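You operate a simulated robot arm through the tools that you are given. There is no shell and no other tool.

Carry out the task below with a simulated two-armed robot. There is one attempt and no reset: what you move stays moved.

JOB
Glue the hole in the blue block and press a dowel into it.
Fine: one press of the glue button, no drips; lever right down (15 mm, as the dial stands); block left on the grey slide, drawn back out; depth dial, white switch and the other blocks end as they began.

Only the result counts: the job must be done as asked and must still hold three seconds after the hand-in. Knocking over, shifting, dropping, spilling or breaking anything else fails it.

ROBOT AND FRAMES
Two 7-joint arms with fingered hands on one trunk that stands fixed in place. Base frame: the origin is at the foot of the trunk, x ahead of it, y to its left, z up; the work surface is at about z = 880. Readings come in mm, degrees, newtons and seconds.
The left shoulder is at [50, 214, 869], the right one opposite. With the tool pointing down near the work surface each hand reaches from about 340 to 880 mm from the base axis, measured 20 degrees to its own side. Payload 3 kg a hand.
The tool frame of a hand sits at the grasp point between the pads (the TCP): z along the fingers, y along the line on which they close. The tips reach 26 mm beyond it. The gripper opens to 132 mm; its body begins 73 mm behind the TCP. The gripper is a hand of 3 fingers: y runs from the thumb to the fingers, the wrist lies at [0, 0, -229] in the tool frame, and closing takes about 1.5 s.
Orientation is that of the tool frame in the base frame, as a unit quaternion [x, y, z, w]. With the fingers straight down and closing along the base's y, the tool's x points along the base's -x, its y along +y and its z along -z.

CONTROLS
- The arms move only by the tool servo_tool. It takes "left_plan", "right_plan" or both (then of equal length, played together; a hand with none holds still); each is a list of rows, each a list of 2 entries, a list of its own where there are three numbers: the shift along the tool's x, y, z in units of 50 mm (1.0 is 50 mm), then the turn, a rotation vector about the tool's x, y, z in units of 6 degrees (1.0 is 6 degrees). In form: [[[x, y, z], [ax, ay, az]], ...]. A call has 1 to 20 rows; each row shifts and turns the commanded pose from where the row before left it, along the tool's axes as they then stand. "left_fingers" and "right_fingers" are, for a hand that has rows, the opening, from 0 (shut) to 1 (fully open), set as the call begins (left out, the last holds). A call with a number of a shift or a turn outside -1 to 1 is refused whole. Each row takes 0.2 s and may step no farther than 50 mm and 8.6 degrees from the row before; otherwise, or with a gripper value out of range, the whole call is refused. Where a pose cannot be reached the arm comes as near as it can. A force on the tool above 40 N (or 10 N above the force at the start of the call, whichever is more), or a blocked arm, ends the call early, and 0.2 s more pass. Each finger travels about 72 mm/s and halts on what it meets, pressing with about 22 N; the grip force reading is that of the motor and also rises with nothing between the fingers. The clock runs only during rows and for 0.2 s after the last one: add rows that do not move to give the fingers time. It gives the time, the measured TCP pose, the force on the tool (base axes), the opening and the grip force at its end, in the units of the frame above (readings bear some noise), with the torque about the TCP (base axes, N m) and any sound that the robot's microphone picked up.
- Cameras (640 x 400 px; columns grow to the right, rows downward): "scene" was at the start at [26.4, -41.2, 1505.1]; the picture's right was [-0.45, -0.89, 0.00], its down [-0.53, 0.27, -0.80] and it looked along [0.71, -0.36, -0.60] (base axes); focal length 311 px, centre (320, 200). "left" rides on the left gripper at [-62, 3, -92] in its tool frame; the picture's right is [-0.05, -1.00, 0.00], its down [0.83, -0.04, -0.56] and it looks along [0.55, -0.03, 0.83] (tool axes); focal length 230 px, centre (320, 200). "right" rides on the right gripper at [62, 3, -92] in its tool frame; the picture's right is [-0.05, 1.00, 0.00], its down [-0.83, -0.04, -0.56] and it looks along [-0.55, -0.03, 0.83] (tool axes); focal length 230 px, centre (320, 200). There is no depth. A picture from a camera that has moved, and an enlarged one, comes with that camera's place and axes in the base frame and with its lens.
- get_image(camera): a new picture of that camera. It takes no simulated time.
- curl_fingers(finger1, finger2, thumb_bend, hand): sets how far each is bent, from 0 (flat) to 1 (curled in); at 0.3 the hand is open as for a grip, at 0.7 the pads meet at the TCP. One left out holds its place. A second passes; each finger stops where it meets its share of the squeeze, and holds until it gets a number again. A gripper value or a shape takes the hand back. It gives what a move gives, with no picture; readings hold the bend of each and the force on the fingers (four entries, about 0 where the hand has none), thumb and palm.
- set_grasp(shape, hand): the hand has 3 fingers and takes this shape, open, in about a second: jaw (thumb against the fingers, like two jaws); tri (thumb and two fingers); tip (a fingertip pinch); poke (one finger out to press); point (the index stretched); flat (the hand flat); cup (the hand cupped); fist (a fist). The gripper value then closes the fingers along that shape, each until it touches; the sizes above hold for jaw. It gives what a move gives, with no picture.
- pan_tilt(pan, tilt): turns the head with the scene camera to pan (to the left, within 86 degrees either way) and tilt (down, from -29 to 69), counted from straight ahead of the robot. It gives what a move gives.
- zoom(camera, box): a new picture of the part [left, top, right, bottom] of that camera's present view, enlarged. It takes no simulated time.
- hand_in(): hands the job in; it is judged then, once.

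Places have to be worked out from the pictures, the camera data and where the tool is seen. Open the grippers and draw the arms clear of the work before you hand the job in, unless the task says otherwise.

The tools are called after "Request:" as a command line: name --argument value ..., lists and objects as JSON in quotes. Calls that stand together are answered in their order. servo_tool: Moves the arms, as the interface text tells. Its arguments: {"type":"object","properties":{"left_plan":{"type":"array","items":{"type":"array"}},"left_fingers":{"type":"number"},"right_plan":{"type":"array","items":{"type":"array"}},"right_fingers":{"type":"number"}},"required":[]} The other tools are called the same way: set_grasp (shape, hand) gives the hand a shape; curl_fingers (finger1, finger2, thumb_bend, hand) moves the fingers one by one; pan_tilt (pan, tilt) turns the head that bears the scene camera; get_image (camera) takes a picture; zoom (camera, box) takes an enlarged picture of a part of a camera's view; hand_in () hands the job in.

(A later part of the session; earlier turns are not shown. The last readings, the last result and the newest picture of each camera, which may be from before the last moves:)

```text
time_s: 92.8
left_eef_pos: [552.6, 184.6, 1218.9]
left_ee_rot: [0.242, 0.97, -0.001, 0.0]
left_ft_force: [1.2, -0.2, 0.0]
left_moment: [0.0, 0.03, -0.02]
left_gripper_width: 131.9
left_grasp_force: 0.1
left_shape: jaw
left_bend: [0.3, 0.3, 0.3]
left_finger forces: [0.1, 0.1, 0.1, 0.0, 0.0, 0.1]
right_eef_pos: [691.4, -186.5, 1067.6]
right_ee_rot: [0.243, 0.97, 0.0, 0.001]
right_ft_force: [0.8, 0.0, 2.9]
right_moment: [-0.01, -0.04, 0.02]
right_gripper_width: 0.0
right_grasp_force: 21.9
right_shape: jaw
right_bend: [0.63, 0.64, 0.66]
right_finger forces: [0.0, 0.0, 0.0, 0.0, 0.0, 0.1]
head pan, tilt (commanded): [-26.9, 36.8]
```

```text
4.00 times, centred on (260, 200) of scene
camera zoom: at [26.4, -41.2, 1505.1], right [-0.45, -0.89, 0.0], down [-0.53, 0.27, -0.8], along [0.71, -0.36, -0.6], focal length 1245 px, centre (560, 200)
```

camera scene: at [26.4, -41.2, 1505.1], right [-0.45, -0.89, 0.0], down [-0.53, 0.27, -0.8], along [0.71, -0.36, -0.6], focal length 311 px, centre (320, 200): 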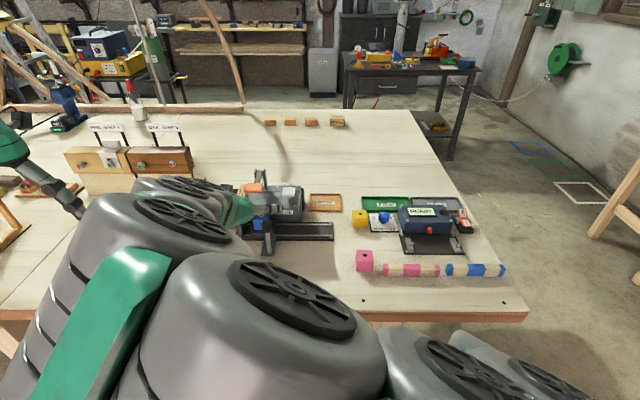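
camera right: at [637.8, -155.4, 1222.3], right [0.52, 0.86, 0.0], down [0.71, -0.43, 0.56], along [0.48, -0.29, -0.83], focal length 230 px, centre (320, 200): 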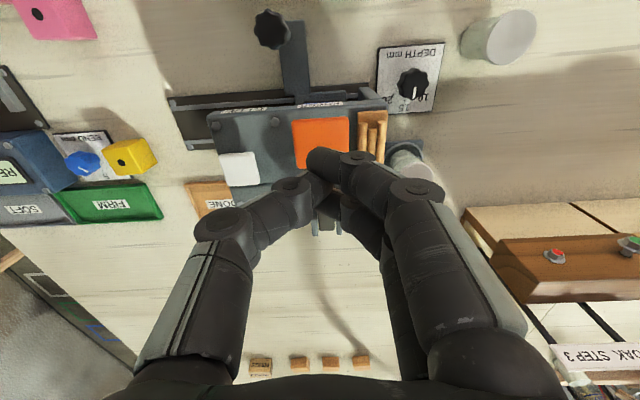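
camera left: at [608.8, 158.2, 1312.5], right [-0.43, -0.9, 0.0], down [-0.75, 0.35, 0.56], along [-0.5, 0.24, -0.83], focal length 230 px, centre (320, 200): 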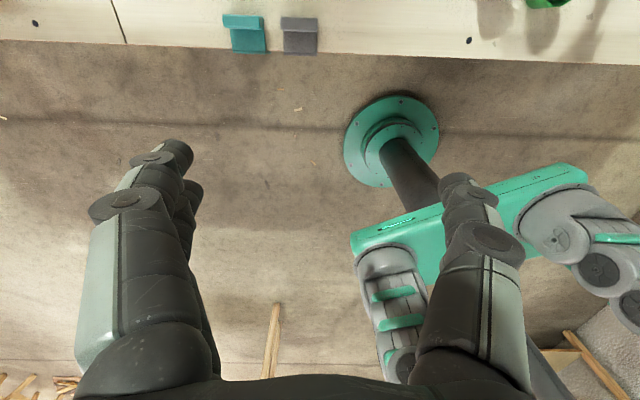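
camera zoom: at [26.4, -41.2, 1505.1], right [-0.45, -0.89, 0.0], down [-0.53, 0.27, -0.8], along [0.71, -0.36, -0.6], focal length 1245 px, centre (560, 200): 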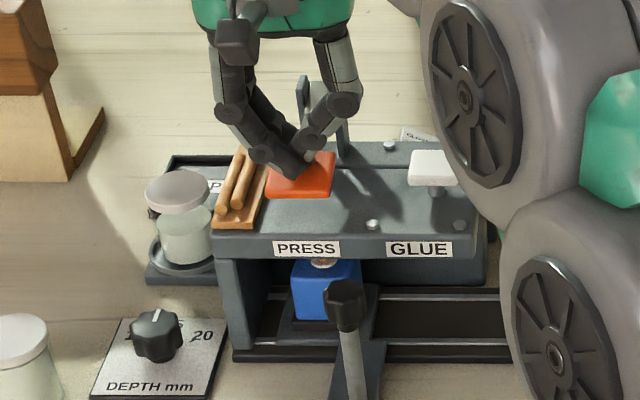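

The lever moves down with about 3 N and a dowel is being fed. I press on 15 mm more.

Request:
servo_tool --right_plan '[[[0, 0, 0.06], [0, 0, 0]], [[0, 0, 0.06], [0, 0, 0]], [[0, 0, 0.06], [0, 0, 0]], [[0, 0, 0.06], [0, 0, 0]], [[0, 0, 0.06], [0, 0, 0]], [[0, 0, 0], [0, 0, 0]]]'

Request:
zoom --camera "scene" --box '[210, 150, 310, 250]'

```text
time_s: 94.3
left_eef_pos: [552.1, 184.0, 1219.5]
left_ee_rot: [0.243, 0.97, 0.001, 0.001]
left_ft_force: [0.7, -0.6, 0.6]
left_moment: [-0.02, -0.01, 0.01]
left_gripper_width: 131.9
left_grasp_force: 0.1
left_shape: jaw
left_bend: [0.3, 0.3, 0.3]
left_finger forces: [0.1, 0.0, 0.1, 0.0, 0.0, 0.0]
right_eef_pos: [690.6, -184.5, 1054.4]
right_ee_rot: [0.242, 0.97, 0.001, 0.002]
right_ft_force: [-2.3, 7.4, 19.8]
right_moment: [-0.06, -0.15, 0.04]
right_gripper_width: 0.3
right_grasp_force: 21.8
right_shape: jaw
right_bend: [0.63, 0.71, 0.67]
right_finger forces: [0.1, 31.7, 0.0, 0.0, 0.1, 0.0]
head pan, tilt (commanded): [-26.9, 36.8]
stopped in row 6 (right hand): the force on the tool passed its limit at 41 N (the readings are from after the stop); the commanded pose is now the measured one
```

```text
4.00 times, centred on (260, 200) of scene
camera zoom: at [26.1, -41.0, 1505.1], right [-0.45, -0.89, 0.0], down [-0.53, 0.27, -0.8], along [0.71, -0.36, -0.6], focal length 1245 px, centre (560, 200)
```

zoom: 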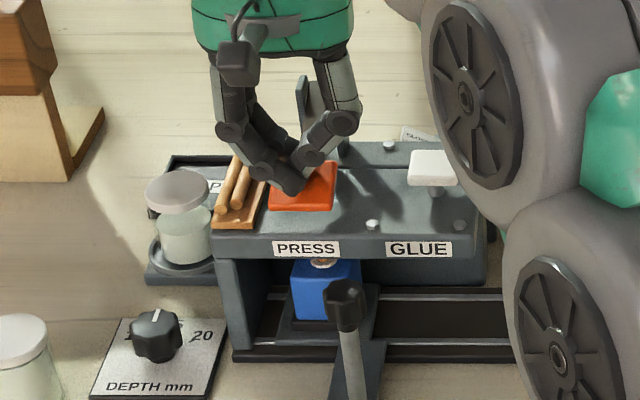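

The call stopped at 41 N, mostly on one finger; I look closely whether the lever is at the bottom.

Request:
zoom --camera "scene" --box '[235, 170, 305, 240]'

Request:
zoom --camera "right" --box '[230, 80, 430, 260]'

```text
5.71 times, centred on (270, 205) of scene
camera zoom: at [26.1, -41.0, 1505.1], right [-0.45, -0.89, 0.0], down [-0.53, 0.27, -0.8], along [0.71, -0.36, -0.6], focal length 1778 px, centre (606, 171)
```

zoom: 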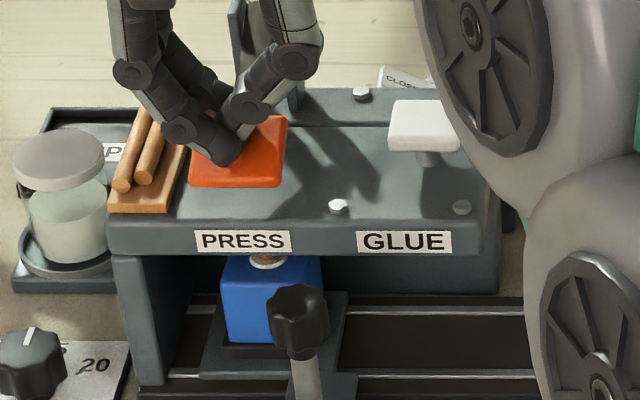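

```text
2.22 times, centred on (330, 170) of right
camera zoom: at [637.5, -153.2, 1146.8], right [0.51, 0.86, 0.0], down [0.71, -0.43, 0.56], along [0.48, -0.28, -0.83], focal length 511 px, centre (298, 267)
```

zoom: 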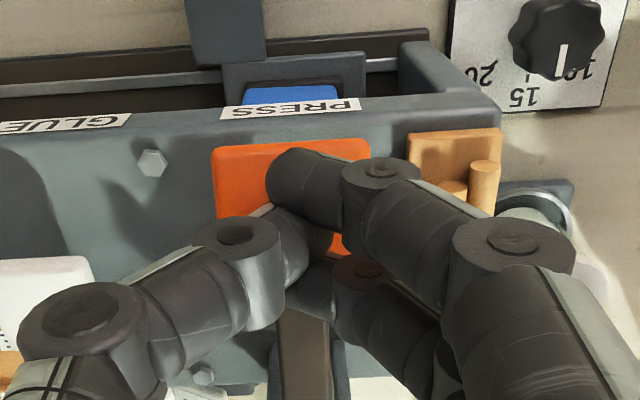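

The dowel has come down to the hole and two remain in the rack, but the lever pad is still some 8 mm above the slab; the far finger is bearing on the lever arm with poor leverage. I slide the fingertips back about 12 mm along the pad, keeping it pressed.

Request:
servo_tool --right_plan '[[[0.05, 0, 0.01], [0, 0, 0]], [[0.06, 0, 0.01], [0, 0, 0]], [[0.06, 0, 0.01], [0, 0, 0]], [[0.06, 0, 0.01], [0, 0, 0]], [[0, 0, 0], [0, 0, 0]]]'

Request:
zoom --camera "scene" --box '[235, 170, 305, 240]'

Request:
zoom --camera "right" --box '[230, 80, 430, 260]'

```text
time_s: 95.5
left_eef_pos: [552.0, 185.4, 1220.2]
left_ee_rot: [0.244, 0.97, 0.0, -0.001]
left_ft_force: [0.8, -0.1, 0.4]
left_moment: [0.02, -0.02, 0.02]
left_gripper_width: 132.1
left_grasp_force: 0.1
left_shape: jaw
left_bend: [0.3, 0.3, 0.3]
left_finger forces: [0.1, 0.0, 0.1, 0.1, 0.0, 0.1]
right_eef_pos: [680.7, -179.7, 1050.9]
right_ee_rot: [0.243, 0.97, 0.001, 0.001]
right_ft_force: [-1.0, -0.3, 7.4]
right_moment: [-0.11, -0.07, -0.01]
right_gripper_width: 0.0
right_grasp_force: 21.8
right_shape: jaw
right_bend: [0.63, 0.69, 0.67]
right_finger forces: [0.0, 0.1, 0.0, 0.0, 0.1, 0.1]
head pan, tilt (commanded): [-26.9, 36.8]
```

```text
5.71 times, centred on (270, 205) of scene
camera zoom: at [26.3, -41.2, 1505.1], right [-0.45, -0.89, 0.0], down [-0.53, 0.27, -0.8], along [0.71, -0.36, -0.6], focal length 1778 px, centre (606, 171)
```

zoom: 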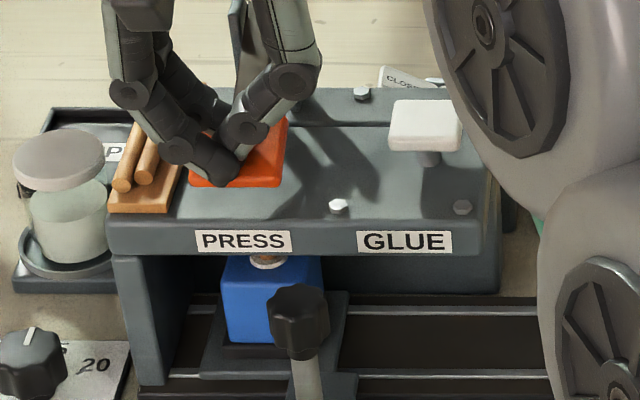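

```text
2.22 times, centred on (330, 170) of right
camera zoom: at [628.1, -148.4, 1143.6], right [0.51, 0.86, 0.0], down [0.71, -0.43, 0.56], along [0.48, -0.29, -0.83], focal length 511 px, centre (298, 267)
```

zoom: 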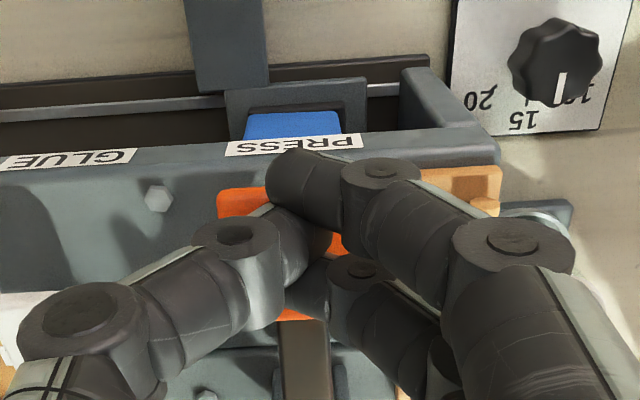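

Contact is kept (7 N). I press further down with the better leverage.

Request:
servo_tool --right_plan '[[[0, 0, 0.04], [0, 0, 0]], [[0, 0, 0.04], [0, 0, 0]], [[0, 0, 0.04], [0, 0, 0]], [[0, 0, 0], [0, 0, 0]]]'

Request:
zoom --camera "scene" --box '[235, 170, 305, 240]'

```text
time_s: 96.2
left_eef_pos: [552.5, 185.1, 1220.3]
left_ee_rot: [0.243, 0.97, 0.0, 0.0]
left_ft_force: [0.7, -0.3, -0.1]
left_moment: [-0.03, 0.01, -0.01]
left_gripper_width: 131.9
left_grasp_force: 0.0
left_shape: jaw
left_bend: [0.3, 0.3, 0.3]
left_finger forces: [0.1, 0.0, 0.0, 0.0, 0.0, 0.0]
right_eef_pos: [682.3, -178.1, 1050.7]
right_ee_rot: [0.242, 0.97, 0.001, 0.005]
right_ft_force: [-8.9, 4.4, 17.3]
right_moment: [-0.15, 0.02, -0.07]
right_gripper_width: 0.0
right_grasp_force: 22.0
right_shape: jaw
right_bend: [0.64, 0.7, 0.68]
right_finger forces: [0.1, 27.9, 0.0, 0.0, 0.0, 0.1]
head pan, tilt (commanded): [-26.9, 36.8]
stopped in row 3 (right hand): the force on the tool passed its limit at 43 N (the readings are from after the stop); the commanded pose is now the measured one
```

```text
5.71 times, centred on (270, 205) of scene
camera zoom: at [26.1, -41.1, 1505.1], right [-0.45, -0.89, 0.0], down [-0.53, 0.27, -0.8], along [0.71, -0.36, -0.6], focal length 1778 px, centre (606, 171)
```

zoom: 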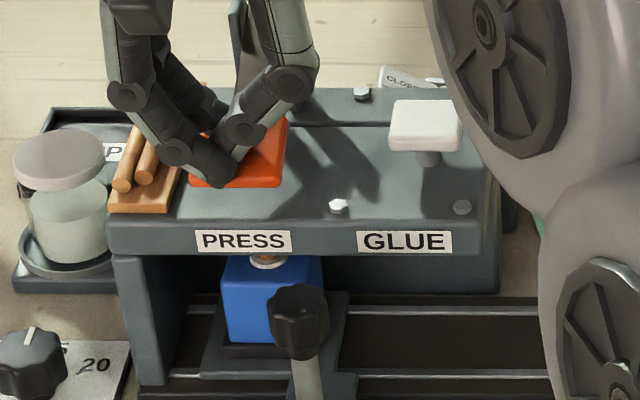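

Request:
zoom --camera "scene" --box '[250, 195, 290, 235]'

Request:
zoom --camera "scene" --box '[230, 165, 280, 205]'

```text
10.00 times, centred on (270, 215) of scene
camera zoom: at [26.1, -41.1, 1505.1], right [-0.45, -0.89, 0.0], down [-0.53, 0.27, -0.8], along [0.71, -0.36, -0.6], focal length 3112 px, centre (820, 50)
```

zoom: 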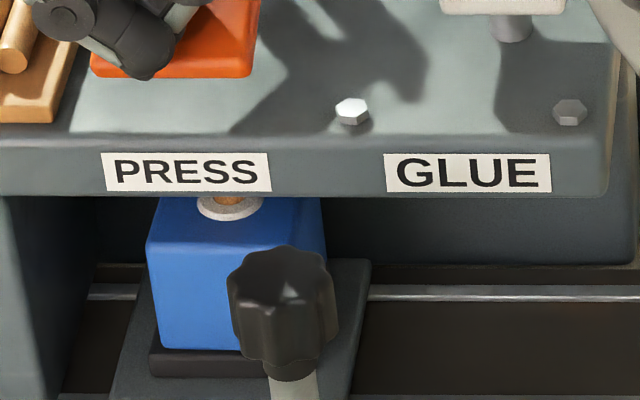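

```text
10.00 times, centred on (255, 185) of scene
camera zoom: at [26.1, -41.1, 1505.1], right [-0.45, -0.89, 0.0], down [-0.53, 0.27, -0.8], along [0.71, -0.36, -0.6], focal length 3112 px, centre (970, 350)
```

zoom: 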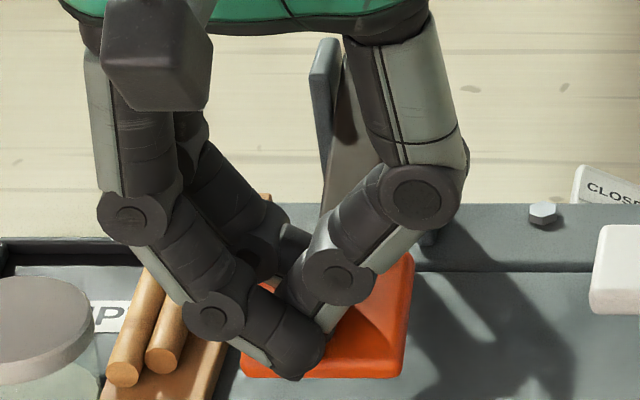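

The dowel stands in the hole, and the pad's front edge appears to have reached the slab (about 27° of swing, no further motion from 7 to 43 N), so the lever seems to be at its bottom. I hold a firm press just under the limit for a moment to make sure.

Request:
servo_tool --right_plan '[[[0, 0, 0.015], [0, 0, 0]], [[0, 0, 0.01], [0, 0, 0]], [[0, 0, 0], [0, 0, 0]], [[0, 0, 0], [0, 0, 0]], [[0, 0, 0], [0, 0, 0]]]'

Request:
zoom --camera "scene" --box '[235, 170, 305, 240]'

```text
time_s: 97.0
left_eef_pos: [551.8, 184.2, 1220.0]
left_ee_rot: [0.243, 0.97, 0.0, -0.001]
left_ft_force: [0.0, -0.2, 0.1]
left_moment: [-0.01, 0.01, -0.04]
left_gripper_width: 132.0
left_grasp_force: 0.2
left_shape: jaw
left_bend: [0.3, 0.3, 0.3]
left_finger forces: [0.1, 0.0, 0.0, 0.0, 0.1, 0.0]
right_eef_pos: [681.4, -178.8, 1049.7]
right_ee_rot: [0.241, 0.97, 0.003, 0.006]
right_ft_force: [-8.5, 3.7, 17.2]
right_moment: [-0.14, -0.01, -0.06]
right_gripper_width: 0.0
right_grasp_force: 21.8
right_shape: jaw
right_bend: [0.64, 0.7, 0.68]
right_finger forces: [0.1, 28.2, 0.0, 0.0, 0.0, 0.1]
head pan, tilt (commanded): [-26.9, 36.8]
stopped in row 3 (right hand): the force on the tool passed its limit at 41 N (the readings are from after the stop); the commanded pose is now the measured one
```

```text
5.71 times, centred on (270, 205) of scene
camera zoom: at [26.1, -41.1, 1505.1], right [-0.45, -0.89, 0.0], down [-0.53, 0.27, -0.8], along [0.71, -0.36, -0.6], focal length 1778 px, centre (606, 171)
```

zoom: 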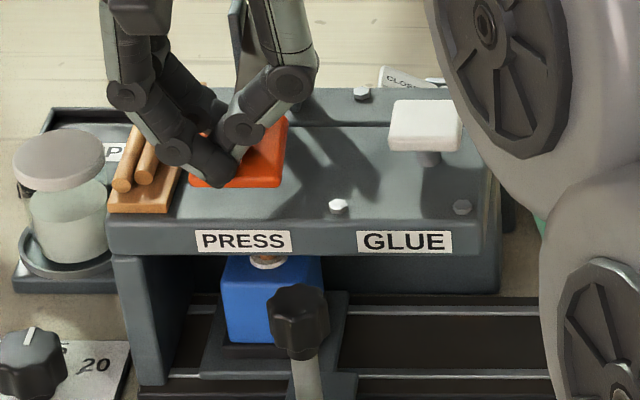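

No further motion at 41 N: the lever is hard down. I now lift the hand and let the lever come back up.

Request:
servo_tool --right_plan '[[[0, 0, -0.06], [0, 0, 0]], [[0, 0, -0.2], [0, 0, 0]], [[0, 0, -0.4], [0, 0, 0]], [[0, 0, -0.5], [0, 0, 0]], [[0, 0, -0.5], [0, 0, 0]], [[0, 0, 0], [0, 0, 0]]]'

Request:
zoom --camera "scene" --box '[225, 160, 315, 250]'

Request:
zoom --camera "scene" --box '[250, 195, 290, 235]'

```text
time_s: 98.4
left_eef_pos: [552.5, 185.2, 1219.6]
left_ee_rot: [0.242, 0.97, -0.001, -0.001]
left_ft_force: [-1.1, 0.4, 0.0]
left_moment: [-0.04, 0.01, 0.0]
left_gripper_width: 131.7
left_grasp_force: 0.0
left_shape: jaw
left_bend: [0.3, 0.3, 0.3]
left_finger forces: [0.2, 0.0, 0.1, 0.1, 0.1, 0.0]
right_eef_pos: [681.2, -178.4, 1131.9]
right_ee_rot: [0.243, 0.97, 0.002, 0.006]
right_ft_force: [0.0, 0.2, 0.0]
right_moment: [0.02, 0.0, -0.02]
right_gripper_width: 0.0
right_grasp_force: 22.0
right_shape: jaw
right_bend: [0.64, 0.67, 0.67]
right_finger forces: [0.0, 0.0, 0.0, 0.0, 0.0, 0.0]
head pan, tilt (commanded): [-26.9, 36.8]
```

```text
4.44 times, centred on (270, 205) of scene
camera zoom: at [26.4, -41.2, 1505.1], right [-0.45, -0.89, 0.0], down [-0.53, 0.27, -0.8], along [0.71, -0.36, -0.6], focal length 1383 px, centre (542, 178)
```

zoom: 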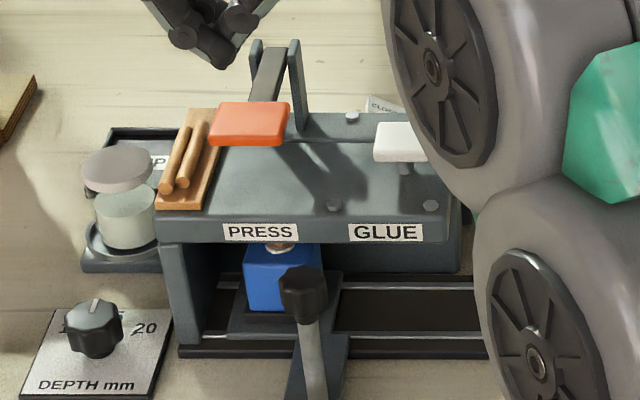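

```text
10.00 times, centred on (270, 215) of scene
camera zoom: at [26.4, -41.2, 1505.1], right [-0.45, -0.89, 0.0], down [-0.53, 0.27, -0.8], along [0.71, -0.36, -0.6], focal length 3112 px, centre (820, 50)
```

zoom: 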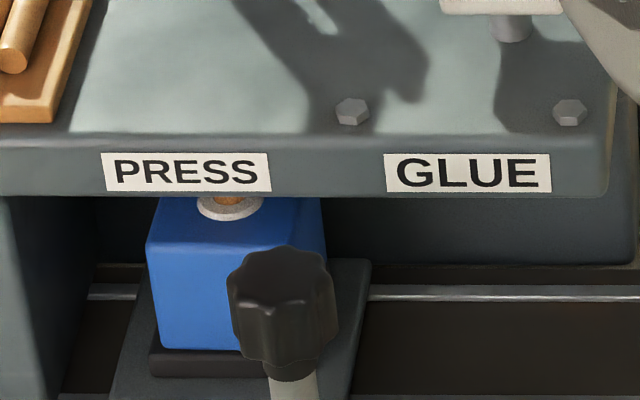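

The lever is up again, the dowel stays in the block and two dowels remain in the rack. Before drawing the slide back I check from low in front that the dowel clears the nozzle; I move back and pitch as before.

Request:
servo_tool --right_plan '[[[0.63, -0.05, 0], [0.065, 0.102, 0]], [[0.63, -0.05, 0], [0, 0, 0]], [[0.63, -0.05, 0], [0, 0, 0]], [[0.63, -0.03, 0.72], [0, 0, 0]]]'

Request:
servo_tool --right_plan '[[[0, 0, 0], [0, -1, 0]], [[0, 0, 0], [0, -1, 0]], [[0, 0, 0], [0, -1, 0]], [[0, 0, 0], [0, -1, 0]], [[0, 0, 0], [0, -1, 0]], [[0, 0, 0], [0, -1, 0]], [[0, 0, 0], [0, -1, 0]], [[0, 0, 0], [0, -1, 0]], [[0, 0, 0], [0, -0.9, 0]], [[0.5, 0, 0.6], [0, 0, 0]], [[0.5, 0, 0.6], [0, 0, 0]], [[0, 0, 0], [0, 0, 0]]]' --right_fingers 1.0

Request:
get_image --camera "right"

```text
time_s: 99.4
left_eef_pos: [553.4, 185.9, 1219.5]
left_ee_rot: [0.243, 0.97, 0.0, -0.001]
left_ft_force: [-0.2, -0.3, 0.1]
left_moment: [0.0, 0.01, 0.03]
left_gripper_width: 132.0
left_grasp_force: 0.0
left_shape: jaw
left_bend: [0.3, 0.3, 0.3]
left_finger forces: [0.0, 0.0, 0.1, 0.1, 0.0, 0.0]
right_eef_pos: [564.5, -129.0, 1096.4]
right_ee_rot: [0.242, 0.97, 0.0, -0.001]
right_ft_force: [-0.1, 0.5, -0.3]
right_moment: [0.01, 0.0, 0.0]
right_gripper_width: 0.1
right_grasp_force: 22.3
right_shape: jaw
right_bend: [0.64, 0.67, 0.67]
right_finger forces: [0.1, 0.0, 0.0, 0.0, 0.0, 0.0]
head pan, tilt (commanded): [-26.9, 36.8]
```

```text
time_s: 102.0
left_eef_pos: [552.6, 184.6, 1219.7]
left_ee_rot: [0.243, 0.97, 0.0, 0.0]
left_ft_force: [-0.3, -0.3, 0.1]
left_moment: [0.02, -0.01, -0.02]
left_gripper_width: 131.9
left_grasp_force: 0.0
left_shape: jaw
left_bend: [0.3, 0.3, 0.3]
left_finger forces: [0.0, 0.0, 0.1, 0.1, 0.0, 0.1]
right_eef_pos: [582.5, -134.9, 1020.2]
right_ee_rot: [0.216, 0.867, -0.109, 0.435]
right_ft_force: [-1.5, 1.9, -0.3]
right_moment: [-0.01, -0.02, 0.0]
right_gripper_width: 132.0
right_grasp_force: 0.0
right_shape: jaw
right_bend: [0.3, 0.3, 0.3]
right_finger forces: [0.0, 0.0, 0.0, 0.0, 0.1, 0.1]
head pan, tilt (commanded): [-26.9, 36.8]
```

```text
taken
camera right: at [486.2, -80.8, 1025.4], right [0.5, 0.87, 0.04], down [0.03, -0.06, 1.0], along [0.87, -0.49, -0.05], focal length 230 px, centre (320, 200)
```

right: 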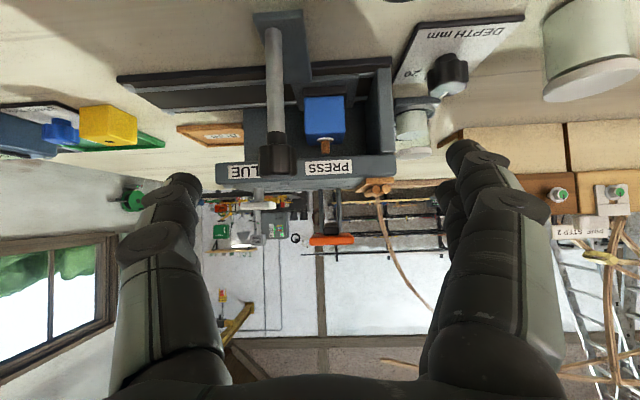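

Request:
servo_tool --right_plan '[[[0, 0, 0], [0, -1, 0]], [[0.37, 0, 0.33], [0, 0, 0]], [[0.37, 0, 0.33], [0, 0, 0]], [[0, 0, 0], [0, 0, 0]]]'

Request:
zoom --camera "right" --box '[210, 90, 430, 230]'

Request:
zoom --camera "right" --box '[280, 120, 380, 210]'

```text
time_s: 103.0
left_eef_pos: [552.4, 185.4, 1219.6]
left_ee_rot: [0.243, 0.97, 0.0, -0.001]
left_ft_force: [0.1, -0.2, 0.3]
left_moment: [-0.01, 0.01, 0.03]
left_gripper_width: 131.7
left_grasp_force: 0.1
left_shape: jaw
left_bend: [0.3, 0.3, 0.3]
left_finger forces: [0.0, 0.0, 0.0, 0.0, 0.0, 0.0]
right_eef_pos: [591.2, -140.0, 968.5]
right_ee_rot: [0.211, 0.843, -0.12, 0.48]
right_ft_force: [0.3, 0.3, -0.5]
right_moment: [0.02, -0.02, 0.0]
right_gripper_width: 132.3
right_grasp_force: 0.0
right_shape: jaw
right_bend: [0.3, 0.3, 0.3]
right_finger forces: [0.0, 0.1, 0.0, 0.0, 0.0, 0.0]
head pan, tilt (commanded): [-26.9, 36.8]
```

```text
2.86 times, centred on (320, 160) of right
camera zoom: at [494.5, -85.7, 964.4], right [0.49, 0.87, 0.04], down [-0.07, -0.01, 1.0], along [0.87, -0.49, 0.05], focal length 657 px, centre (320, 314)
```

zoom: 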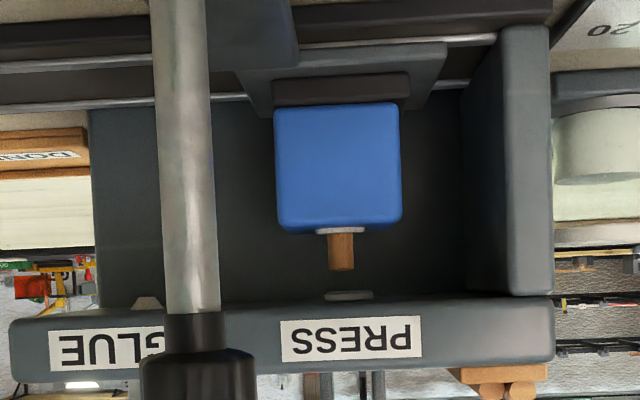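

```text
4.44 times, centred on (330, 165) of right
camera zoom: at [494.5, -85.7, 964.4], right [0.49, 0.87, 0.04], down [-0.07, -0.01, 1.0], along [0.87, -0.49, 0.05], focal length 1022 px, centre (276, 356)
```

zoom: 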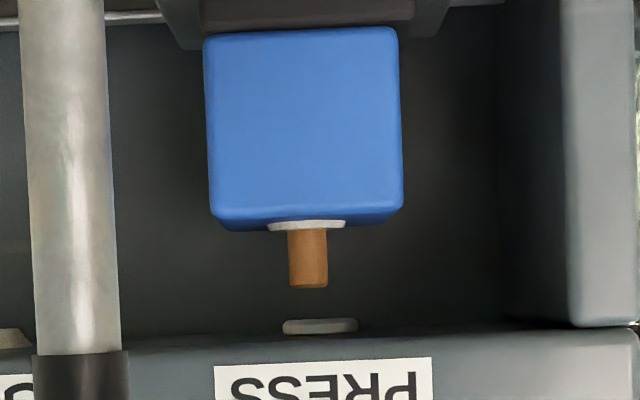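

The dowel stands straight in the block, protruding about 15 mm, well below the nozzle, and no drips show. Now I retrace to vertical, open to 55 mm, and return over the knob to draw the slide out.

Request:
servo_tool --right_plan '[[[-0.37, 0, -0.33], [0, 0, 0]], [[-0.37, 0, -0.33], [0, 0, 0]], [[0, 0, 0], [0, 1, 0]], [[-0.5, 0, -0.6], [0, 0, 0]], [[-0.5, 0, -0.6], [0, 0, 0]], [[0, 0, 0], [0, 0.9, 0]], [[0, 0, 0], [0, 1, 0]], [[0, 0, 0], [0, 1, 0]], [[0, 0, 0], [0, 1, 0]], [[0, 0, 0], [0, 1, 0]], [[0, 0, 0], [0, 1, 0]], [[0, 0, 0], [0, 1, 0]], [[0, 0, 0], [0, 1, 0]], [[0, 0, 0], [0, 1, 0]]]' --right_fingers 0.42

Request:
servo_tool --right_plan '[[[-0.66, -0.265, 0], [0, 0, 0]], [[-0.66, -0.265, 0], [0, 0, 0]], [[0, 0, 0.5], [0, 0, 0]], [[0, 0, 0], [0, 0, 0]]]'

Request:
get_image --camera "right"

```text
time_s: 106.0
left_eef_pos: [552.7, 185.1, 1220.1]
left_ee_rot: [0.243, 0.97, 0.001, -0.001]
left_ft_force: [-0.1, -0.5, 0.0]
left_moment: [-0.02, 0.0, 0.0]
left_gripper_width: 131.7
left_grasp_force: 0.1
left_shape: jaw
left_bend: [0.3, 0.3, 0.3]
left_finger forces: [0.1, 0.0, 0.0, 0.0, 0.0, 0.0]
right_eef_pos: [565.4, -128.6, 1096.2]
right_ee_rot: [0.242, 0.97, 0.0, -0.002]
right_ft_force: [-0.5, -1.2, -0.9]
right_moment: [-0.01, -0.02, -0.03]
right_gripper_width: 55.9
right_grasp_force: 0.0
right_shape: jaw
right_bend: [0.73, 0.73, 0.7]
right_finger forces: [0.1, 0.0, 0.0, 0.0, 0.0, 0.1]
head pan, tilt (commanded): [-26.9, 36.8]
```

```text
time_s: 107.0
left_eef_pos: [552.9, 184.0, 1220.2]
left_ee_rot: [0.242, 0.97, 0.0, -0.001]
left_ft_force: [-0.5, 0.8, -0.9]
left_moment: [0.01, 0.02, 0.03]
left_gripper_width: 132.3
left_grasp_force: 0.1
left_shape: jaw
left_bend: [0.3, 0.3, 0.3]
left_finger forces: [0.1, 0.0, 0.1, 0.0, 0.1, 0.1]
right_eef_pos: [613.1, -183.4, 1067.3]
right_ee_rot: [0.242, 0.97, 0.0, 0.0]
right_ft_force: [-0.1, 0.3, -0.1]
right_moment: [0.0, -0.02, -0.02]
right_gripper_width: 55.9
right_grasp_force: 0.1
right_shape: jaw
right_bend: [0.73, 0.73, 0.7]
right_finger forces: [0.1, 0.0, 0.0, 0.0, 0.0, 0.0]
head pan, tilt (commanded): [-26.9, 36.8]
```

```text
taken
camera right: at [560.1, -152.2, 1161.6], right [0.51, 0.86, 0.0], down [0.71, -0.43, 0.55], along [0.47, -0.28, -0.83], focal length 230 px, centre (320, 200)
```

right: 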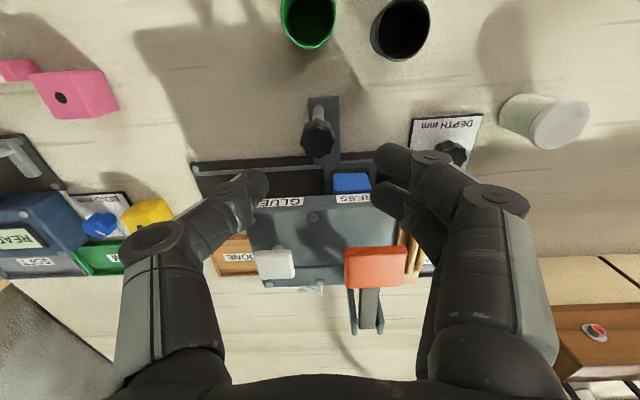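

Request:
servo_tool --right_plan '[[[0.05, -0.02, 0.5], [0, 0, 0]], [[0, 0, 0.5], [0, 0, 0]], [[0, 0, 0.34], [0, 0, 0]], [[0, 0, 0], [0, 0, 0]]]'

Request:
servo_tool --right_plan '[[[0, 0, 0], [0, 0, 0]], [[0, 0, 0], [0, 0, 0]], [[0, 0, 0], [0, 0, 0]], [[0, 0, 0], [0, 0, 0]], [[0, 0, 0], [0, 0, 0]]]' --right_fingers 0.0

Request:
zoom --camera "right" --box '[230, 120, 430, 320]'

```text
time_s: 108.0
left_eef_pos: [552.6, 184.9, 1220.1]
left_ee_rot: [0.242, 0.97, 0.0, -0.001]
left_ft_force: [0.2, 0.5, -0.2]
left_moment: [-0.01, 0.01, 0.01]
left_gripper_width: 132.0
left_grasp_force: 0.1
left_shape: jaw
left_bend: [0.3, 0.3, 0.3]
left_finger forces: [0.0, 0.0, 0.1, 0.1, 0.0, 0.0]
right_eef_pos: [607.7, -184.2, 1002.8]
right_ee_rot: [0.242, 0.97, 0.0, -0.001]
right_ft_force: [-1.2, -0.4, 1.2]
right_moment: [-0.01, 0.01, 0.0]
right_gripper_width: 55.5
right_grasp_force: 0.1
right_shape: jaw
right_bend: [0.73, 0.73, 0.7]
right_finger forces: [0.1, 0.0, 0.1, 0.1, 0.0, 0.0]
head pan, tilt (commanded): [-26.9, 36.8]
```

```text
time_s: 109.2
left_eef_pos: [552.4, 184.8, 1218.9]
left_ee_rot: [0.243, 0.97, 0.0, 0.0]
left_ft_force: [0.4, -0.5, 0.9]
left_moment: [0.0, 0.01, 0.0]
left_gripper_width: 132.0
left_grasp_force: 0.1
left_shape: jaw
left_bend: [0.3, 0.3, 0.3]
left_finger forces: [0.0, 0.0, 0.0, 0.0, 0.0, 0.0]
right_eef_pos: [607.7, -184.7, 1002.9]
right_ee_rot: [0.241, 0.97, 0.001, 0.0]
right_ft_force: [-0.4, 0.1, -3.2]
right_moment: [0.04, -0.03, -0.02]
right_gripper_width: 15.4
right_grasp_force: 22.2
right_shape: jaw
right_bend: [0.72, 0.72, 0.7]
right_finger forces: [9.2, 10.0, 0.1, 0.0, 19.5, 0.0]
head pan, tilt (commanded): [-26.9, 36.8]
```

```text
2.00 times, centred on (330, 220) of right
camera zoom: at [555.4, -152.8, 1095.2], right [0.51, 0.86, 0.0], down [0.71, -0.43, 0.55], along [0.47, -0.28, -0.83], focal length 460 px, centre (300, 160)
```

zoom: 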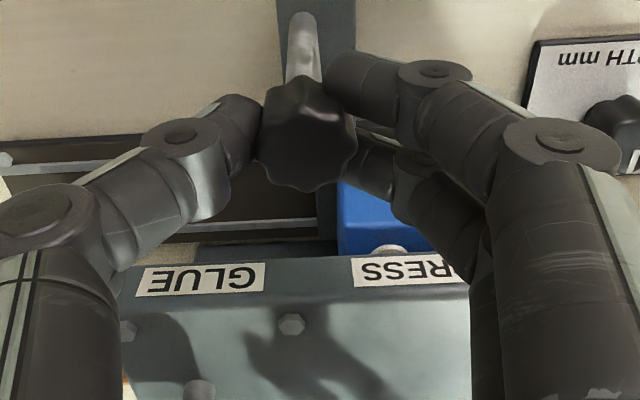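

The knob is held. I draw the slide right 30 mm, slowly.

Request:
servo_tool --right_plan '[[[-0.003, -0.1, 0], [0, 0, 0]], [[-0.003, -0.1, 0], [0, 0, 0]], [[-0.003, -0.1, 0], [0, 0, 0]], [[-0.003, -0.1, 0], [0, 0, 0]], [[-0.003, -0.1, 0], [0, 0, 0]], [[-0.003, -0.1, 0], [0, 0, 0]], [[0, 0, 0], [0, 0, 0]]]'

Request:
zoom --camera "scene" --box '[230, 170, 330, 260]'

```text
time_s: 110.8
left_eef_pos: [554.0, 184.0, 1219.3]
left_ee_rot: [0.243, 0.97, 0.0, -0.001]
left_ft_force: [-0.1, 0.4, 0.1]
left_moment: [0.03, 0.01, -0.02]
left_gripper_width: 131.9
left_grasp_force: 0.2
left_shape: jaw
left_bend: [0.3, 0.3, 0.3]
left_finger forces: [0.0, 0.0, 0.0, 0.0, 0.0, 0.0]
right_eef_pos: [595.0, -209.4, 1002.3]
right_ee_rot: [0.241, 0.971, 0.001, -0.002]
right_ft_force: [1.6, -1.0, -11.3]
right_moment: [-0.01, -0.05, -0.03]
right_gripper_width: 15.2
right_grasp_force: 21.5
right_shape: jaw
right_bend: [0.72, 0.72, 0.7]
right_finger forces: [8.6, 10.8, 0.0, 0.0, 18.7, 0.0]
head pan, tilt (commanded): [-26.9, 36.8]
```

```text
4.44 times, centred on (280, 215) of scene
camera zoom: at [26.6, -41.3, 1505.1], right [-0.45, -0.89, 0.0], down [-0.53, 0.27, -0.8], along [0.71, -0.36, -0.6], focal length 1383 px, centre (498, 133)
```

zoom: 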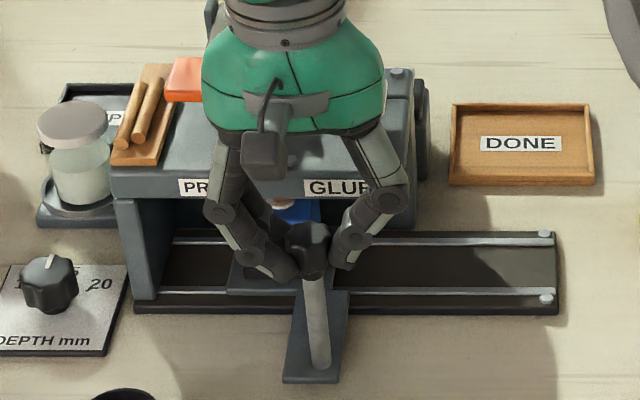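

The slide follows freely. I ease down 1 mm and draw it another 50 mm, past the nozzle.

Request:
servo_tool --right_plan '[[[-0.003, -0.1, 0.02], [0, 0, 0]], [[-0.003, -0.1, 0], [0, 0, 0]], [[-0.003, -0.1, 0], [0, 0, 0]], [[-0.003, -0.1, 0], [0, 0, 0]], [[-0.003, -0.1, 0], [0, 0, 0]], [[-0.003, -0.1, 0], [0, 0, 0]], [[-0.003, -0.1, 0], [0, 0, 0]], [[-0.003, -0.1, 0], [0, 0, 0]], [[-0.003, -0.1, 0], [0, 0, 0]], [[-0.003, -0.1, 0], [0, 0, 0]], [[0, 0, 0], [0, 0, 0]]]'

Request:
zoom --camera "scene" --box '[240, 170, 340, 260]'

```text
time_s: 113.2
left_eef_pos: [553.4, 185.7, 1219.6]
left_ee_rot: [0.243, 0.97, 0.0, -0.001]
left_ft_force: [-0.5, 0.4, -0.3]
left_moment: [0.02, 0.0, 0.02]
left_gripper_width: 131.9
left_grasp_force: 0.0
left_shape: jaw
left_bend: [0.3, 0.3, 0.3]
left_finger forces: [0.0, 0.0, 0.0, 0.0, 0.0, 0.1]
right_eef_pos: [571.6, -254.0, 1003.7]
right_ee_rot: [0.242, 0.97, 0.0, -0.001]
right_ft_force: [-3.2, 3.5, -9.2]
right_moment: [0.07, 0.06, 0.02]
right_gripper_width: 15.2
right_grasp_force: 21.8
right_shape: jaw
right_bend: [0.72, 0.72, 0.7]
right_finger forces: [11.7, 10.3, 0.0, 0.0, 18.5, 0.0]
head pan, tilt (commanded): [-26.9, 36.8]
```

```text
4.44 times, centred on (290, 215) of scene
camera zoom: at [26.5, -41.2, 1505.1], right [-0.45, -0.89, 0.0], down [-0.53, 0.27, -0.8], along [0.71, -0.36, -0.6], focal length 1383 px, centre (453, 133)
```

zoom: 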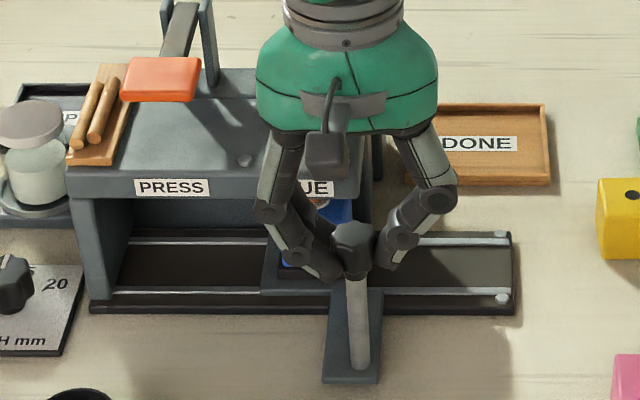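

Past the nozzle with no resistance. I continue drawing out 60 mm.

Request:
servo_tool --right_plan '[[[0, -0.1, 0.02], [0, 0, 0]], [[0, -0.1, 0], [0, 0, 0]], [[0, -0.1, 0], [0, 0, 0]], [[0, -0.1, 0], [0, 0, 0]], [[0, -0.1, 0], [0, 0, 0]], [[0, -0.1, 0], [0, 0, 0]], [[0, -0.1, 0], [0, 0, 0]], [[0, -0.1, 0], [0, 0, 0]], [[0, -0.1, 0], [0, 0, 0]], [[0, -0.1, 0], [0, 0, 0]], [[0, -0.1, 0], [0, 0, 0]], [[0, -0.1, 0], [0, 0, 0]], [[0, 0, 0], [0, 0, 0]]]'

Request:
zoom --camera "scene" --box '[260, 170, 360, 260]'

```text
time_s: 116.0
left_eef_pos: [552.7, 184.5, 1219.8]
left_ee_rot: [0.243, 0.97, 0.0, 0.001]
left_ft_force: [0.0, -0.4, -0.2]
left_moment: [0.02, -0.03, -0.01]
left_gripper_width: 132.1
left_grasp_force: 0.1
left_shape: jaw
left_bend: [0.3, 0.3, 0.3]
left_finger forces: [0.1, 0.0, 0.0, 0.0, 0.0, 0.0]
right_eef_pos: [544.5, -307.1, 1001.1]
right_ee_rot: [0.242, 0.97, 0.001, -0.001]
right_ft_force: [-3.0, 2.1, 15.4]
right_moment: [0.04, 0.02, 0.0]
right_gripper_width: 15.4
right_grasp_force: 21.8
right_shape: jaw
right_bend: [0.72, 0.72, 0.7]
right_finger forces: [14.6, 13.5, 0.1, 0.1, 24.2, 0.1]
head pan, tilt (commanded): [-26.9, 36.8]
```

```text
4.44 times, centred on (310, 215) of scene
camera zoom: at [26.3, -41.1, 1505.1], right [-0.45, -0.89, 0.0], down [-0.53, 0.27, -0.8], along [0.71, -0.36, -0.6], focal length 1383 px, centre (364, 133)
```

zoom: 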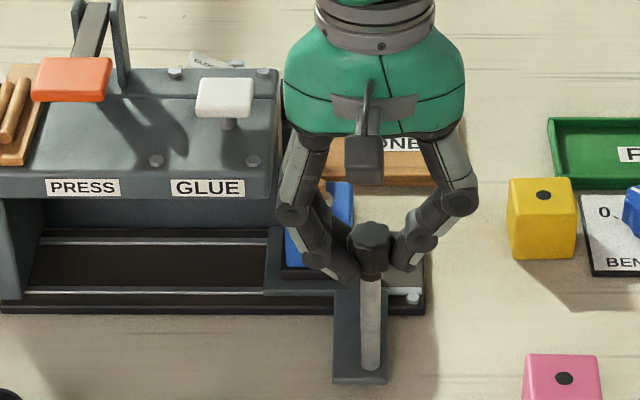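

Nearly out. I raise 1 mm to relieve and draw 20 mm more.

Request:
servo_tool --right_plan '[[[0, -0.1, -0.025], [0, 0, 0]], [[0, -0.1, 0], [0, 0, 0]], [[0, -0.1, 0], [0, 0, 0]], [[0, -0.1, 0], [0, 0, 0]], [[0, 0, 0], [0, 0, 0]]]'

Request:
zoom --camera "scene" --box '[270, 170, 370, 260]'

```text
time_s: 117.2
left_eef_pos: [552.9, 185.0, 1219.5]
left_ee_rot: [0.243, 0.97, 0.001, 0.0]
left_ft_force: [1.1, 0.7, 0.1]
left_moment: [0.04, 0.0, -0.02]
left_gripper_width: 131.7
left_grasp_force: 0.1
left_shape: jaw
left_bend: [0.3, 0.3, 0.3]
left_finger forces: [0.0, 0.0, 0.0, 0.0, 0.0, 0.1]
right_eef_pos: [535.3, -325.0, 1003.1]
right_ee_rot: [0.242, 0.97, 0.0, 0.0]
right_ft_force: [11.5, -6.3, -2.5]
right_moment: [-0.04, -0.18, -0.09]
right_gripper_width: 15.2
right_grasp_force: 22.2
right_shape: jaw
right_bend: [0.72, 0.72, 0.7]
right_finger forces: [9.0, 17.2, 0.0, 0.1, 20.5, 0.0]
head pan, tilt (commanded): [-26.9, 36.8]
```

```text
4.44 times, centred on (320, 215) of scene
camera zoom: at [26.7, -41.3, 1505.0], right [-0.45, -0.89, 0.0], down [-0.54, 0.27, -0.8], along [0.71, -0.36, -0.6], focal length 1383 px, centre (320, 133)
```

zoom: 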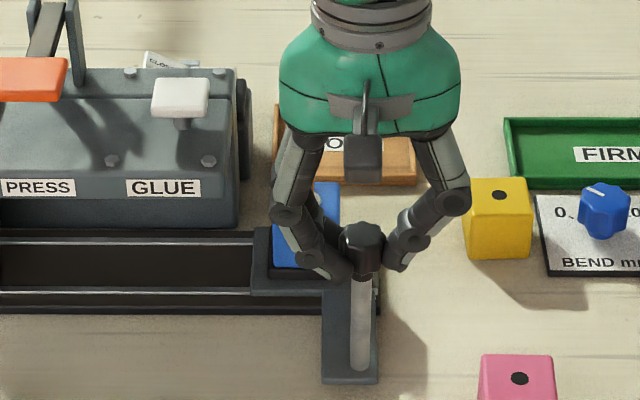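

Request:
servo_tool --right_plan '[[[-0.025, 0, 0], [0, 0, 0]], [[0, -0.03, 0], [0, 0, 0]], [[0, -0.03, 0], [0, 0, 0]], [[0, 0, 0], [0, 0, 0]]]'

```text
time_s: 118.2
left_eef_pos: [553.0, 184.7, 1219.9]
left_ee_rot: [0.242, 0.97, 0.0, -0.001]
left_ft_force: [0.2, -0.6, -0.8]
left_moment: [0.0, 0.0, 0.0]
left_gripper_width: 131.8
left_grasp_force: 0.1
left_shape: jaw
left_bend: [0.3, 0.3, 0.3]
left_finger forces: [0.1, 0.0, 0.0, 0.0, 0.1, 0.0]
right_eef_pos: [534.5, -328.3, 1003.6]
right_ee_rot: [0.242, 0.97, 0.0, -0.001]
right_ft_force: [0.2, 0.0, -1.0]
right_moment: [0.02, -0.02, -0.01]
right_gripper_width: 15.4
right_grasp_force: 21.5
right_shape: jaw
right_bend: [0.72, 0.72, 0.7]
right_finger forces: [12.7, 13.4, 0.0, 0.0, 21.6, 0.1]
head pan, tilt (commanded): [-26.9, 36.8]
```

Forces are nil; I go on outward in small rows to find the outer end.

Request:
servo_tool --right_plan '[[[0, -0.03, 0], [0, 0, 0]], [[0, -0.03, 0], [0, 0, 0]], [[0, 0, 0], [0, 0, 0]]]'

Request:
zoom --camera "scene" --box '[290, 190, 350, 270]'

```text
time_s: 119.0
left_eef_pos: [552.8, 185.4, 1219.8]
left_ee_rot: [0.243, 0.97, 0.001, -0.002]
left_ft_force: [-0.2, 1.1, -0.7]
left_moment: [0.03, -0.03, 0.01]
left_gripper_width: 132.0
left_grasp_force: 0.0
left_shape: jaw
left_bend: [0.3, 0.3, 0.3]
left_finger forces: [0.0, 0.0, 0.1, 0.0, 0.0, 0.0]
right_eef_pos: [533.5, -330.2, 1002.2]
right_ee_rot: [0.242, 0.97, 0.0, -0.002]
right_ft_force: [-6.5, 2.8, -1.5]
right_moment: [0.05, 0.08, -0.03]
right_gripper_width: 15.4
right_grasp_force: 22.3
right_shape: jaw
right_bend: [0.72, 0.72, 0.7]
right_finger forces: [14.9, 11.1, 0.0, 0.0, 22.0, 0.0]
head pan, tilt (commanded): [-26.9, 36.8]
```

```text
5.00 times, centred on (320, 230) of scene
camera zoom: at [26.3, -41.2, 1505.1], right [-0.45, -0.89, 0.0], down [-0.53, 0.27, -0.8], along [0.71, -0.36, -0.6], focal length 1556 px, centre (320, 50)
```

zoom: 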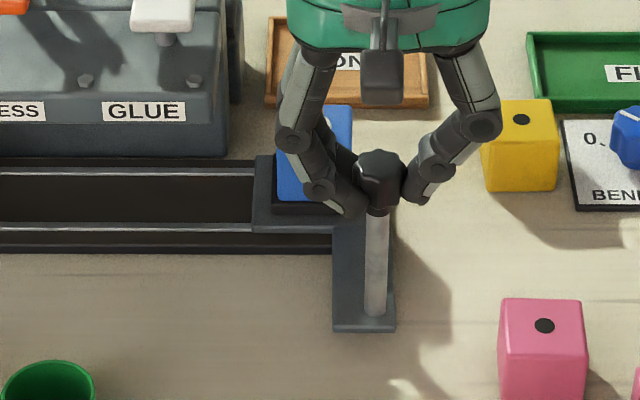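

Within about 1 mm of its first place; I draw 3 mm more to seat it at the outer end.

Request:
servo_tool --right_plan '[[[0.01, -0.03, 0], [0, 0, 0]], [[0, -0.03, 0], [0, 0, 0]], [[0, 0, 0], [0, 0, 0]]]'

Request:
zoom --camera "scene" --box '[290, 190, 350, 270]'

```text
time_s: 119.8
left_eef_pos: [553.7, 185.5, 1220.2]
left_ee_rot: [0.243, 0.97, 0.0, -0.001]
left_ft_force: [0.0, 0.1, -0.2]
left_moment: [-0.01, -0.02, -0.01]
left_gripper_width: 131.9
left_grasp_force: 0.1
left_shape: jaw
left_bend: [0.3, 0.3, 0.3]
left_finger forces: [0.0, 0.0, 0.0, 0.1, 0.0, 0.0]
right_eef_pos: [531.3, -331.7, 1002.6]
right_ee_rot: [0.242, 0.97, 0.0, -0.001]
right_ft_force: [1.8, 5.5, -1.8]
right_moment: [0.15, -0.09, 0.0]
right_gripper_width: 15.1
right_grasp_force: 22.1
right_shape: jaw
right_bend: [0.72, 0.72, 0.7]
right_finger forces: [14.6, 15.3, 0.0, 0.0, 18.2, 0.0]
head pan, tilt (commanded): [-26.9, 36.8]
```

```text
5.00 times, centred on (320, 230) of scene
camera zoom: at [26.5, -41.1, 1505.1], right [-0.45, -0.89, 0.0], down [-0.54, 0.27, -0.8], along [0.71, -0.36, -0.6], focal length 1556 px, centre (320, 50)
```

zoom: 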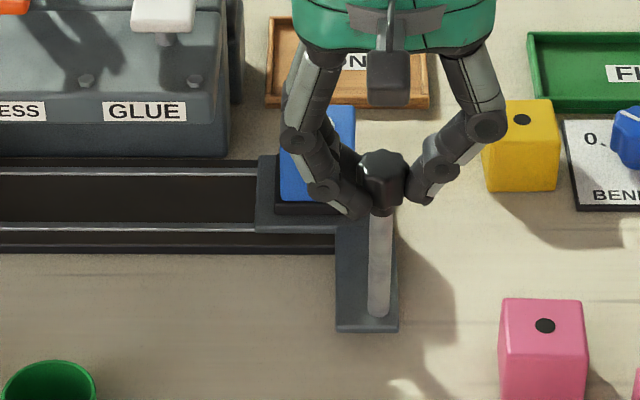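

Resistance of about 6 N: the slide is at its outer stop, just where it began. I open the fingers and lift straight up.

Request:
servo_tool --right_plan '[[[0, 0, 0], [0, 0, 0]], [[0, 0, 0], [0, 0, 0]], [[0, 0, 0], [0, 0, 0]], [[0, 0, 0], [0, 0, 0]]]' --right_fingers 0.42

Request:
servo_tool --right_plan '[[[0, 0, -0.6], [0, 0, 0]], [[0, 0, -0.8], [0, 0, 0]], [[0, 0, -0.8], [0, 0, 0]], [[0.5, 0, -0.4], [0, 0, 0]], [[0.8, 0, 0], [0, 0, 0]]]'

Request:
get_image --camera "right"

Request:
zoom --camera "scene" --box '[240, 160, 360, 260]'

```text
time_s: 120.8
left_eef_pos: [552.4, 184.7, 1220.3]
left_ee_rot: [0.243, 0.97, 0.0, -0.001]
left_ft_force: [0.5, -0.2, 0.7]
left_moment: [-0.04, 0.0, -0.01]
left_gripper_width: 131.7
left_grasp_force: 0.0
left_shape: jaw
left_bend: [0.3, 0.3, 0.3]
left_finger forces: [0.0, 0.1, 0.0, 0.1, 0.1, 0.0]
right_eef_pos: [532.0, -332.5, 1002.4]
right_ee_rot: [0.242, 0.97, 0.0, -0.001]
right_ft_force: [-0.3, 0.0, 0.2]
right_moment: [0.0, 0.01, 0.01]
right_gripper_width: 55.0
right_grasp_force: 0.1
right_shape: jaw
right_bend: [0.73, 0.73, 0.7]
right_finger forces: [0.1, 0.1, 0.1, 0.0, 0.0, 0.0]
head pan, tilt (commanded): [-26.9, 36.8]
```

```text
time_s: 122.0
left_eef_pos: [552.9, 183.8, 1220.0]
left_ee_rot: [0.243, 0.97, 0.0, 0.0]
left_ft_force: [-0.2, -0.3, -0.8]
left_moment: [-0.04, 0.02, -0.01]
left_gripper_width: 131.8
left_grasp_force: 0.1
left_shape: jaw
left_bend: [0.3, 0.3, 0.3]
left_finger forces: [0.1, 0.0, 0.0, 0.1, 0.0, 0.1]
right_eef_pos: [472.1, -301.9, 1133.4]
right_ee_rot: [0.242, 0.97, 0.0, -0.002]
right_ft_force: [0.4, 0.3, 0.3]
right_moment: [-0.01, -0.02, -0.01]
right_gripper_width: 55.2
right_grasp_force: 0.1
right_shape: jaw
right_bend: [0.73, 0.73, 0.7]
right_finger forces: [0.1, 0.0, 0.1, 0.1, 0.1, 0.0]
head pan, tilt (commanded): [-26.9, 36.8]
```

```text
taken
camera right: at [420.1, -269.9, 1225.9], right [0.51, 0.86, 0.0], down [0.71, -0.43, 0.55], along [0.48, -0.28, -0.83], focal length 230 px, centre (320, 200)
```

right: 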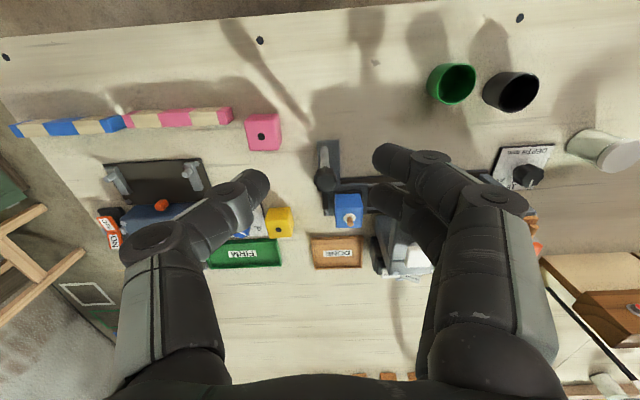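

```text
4.00 times, centred on (300, 210) of scene
camera zoom: at [26.5, -41.2, 1505.1], right [-0.45, -0.89, 0.0], down [-0.53, 0.27, -0.8], along [0.71, -0.36, -0.6], focal length 1245 px, centre (400, 160)
```

zoom: 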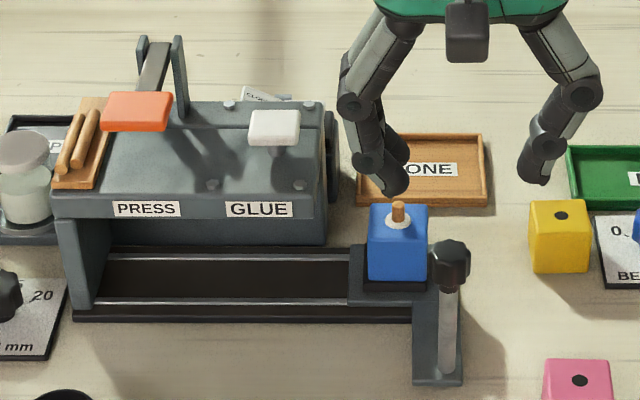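

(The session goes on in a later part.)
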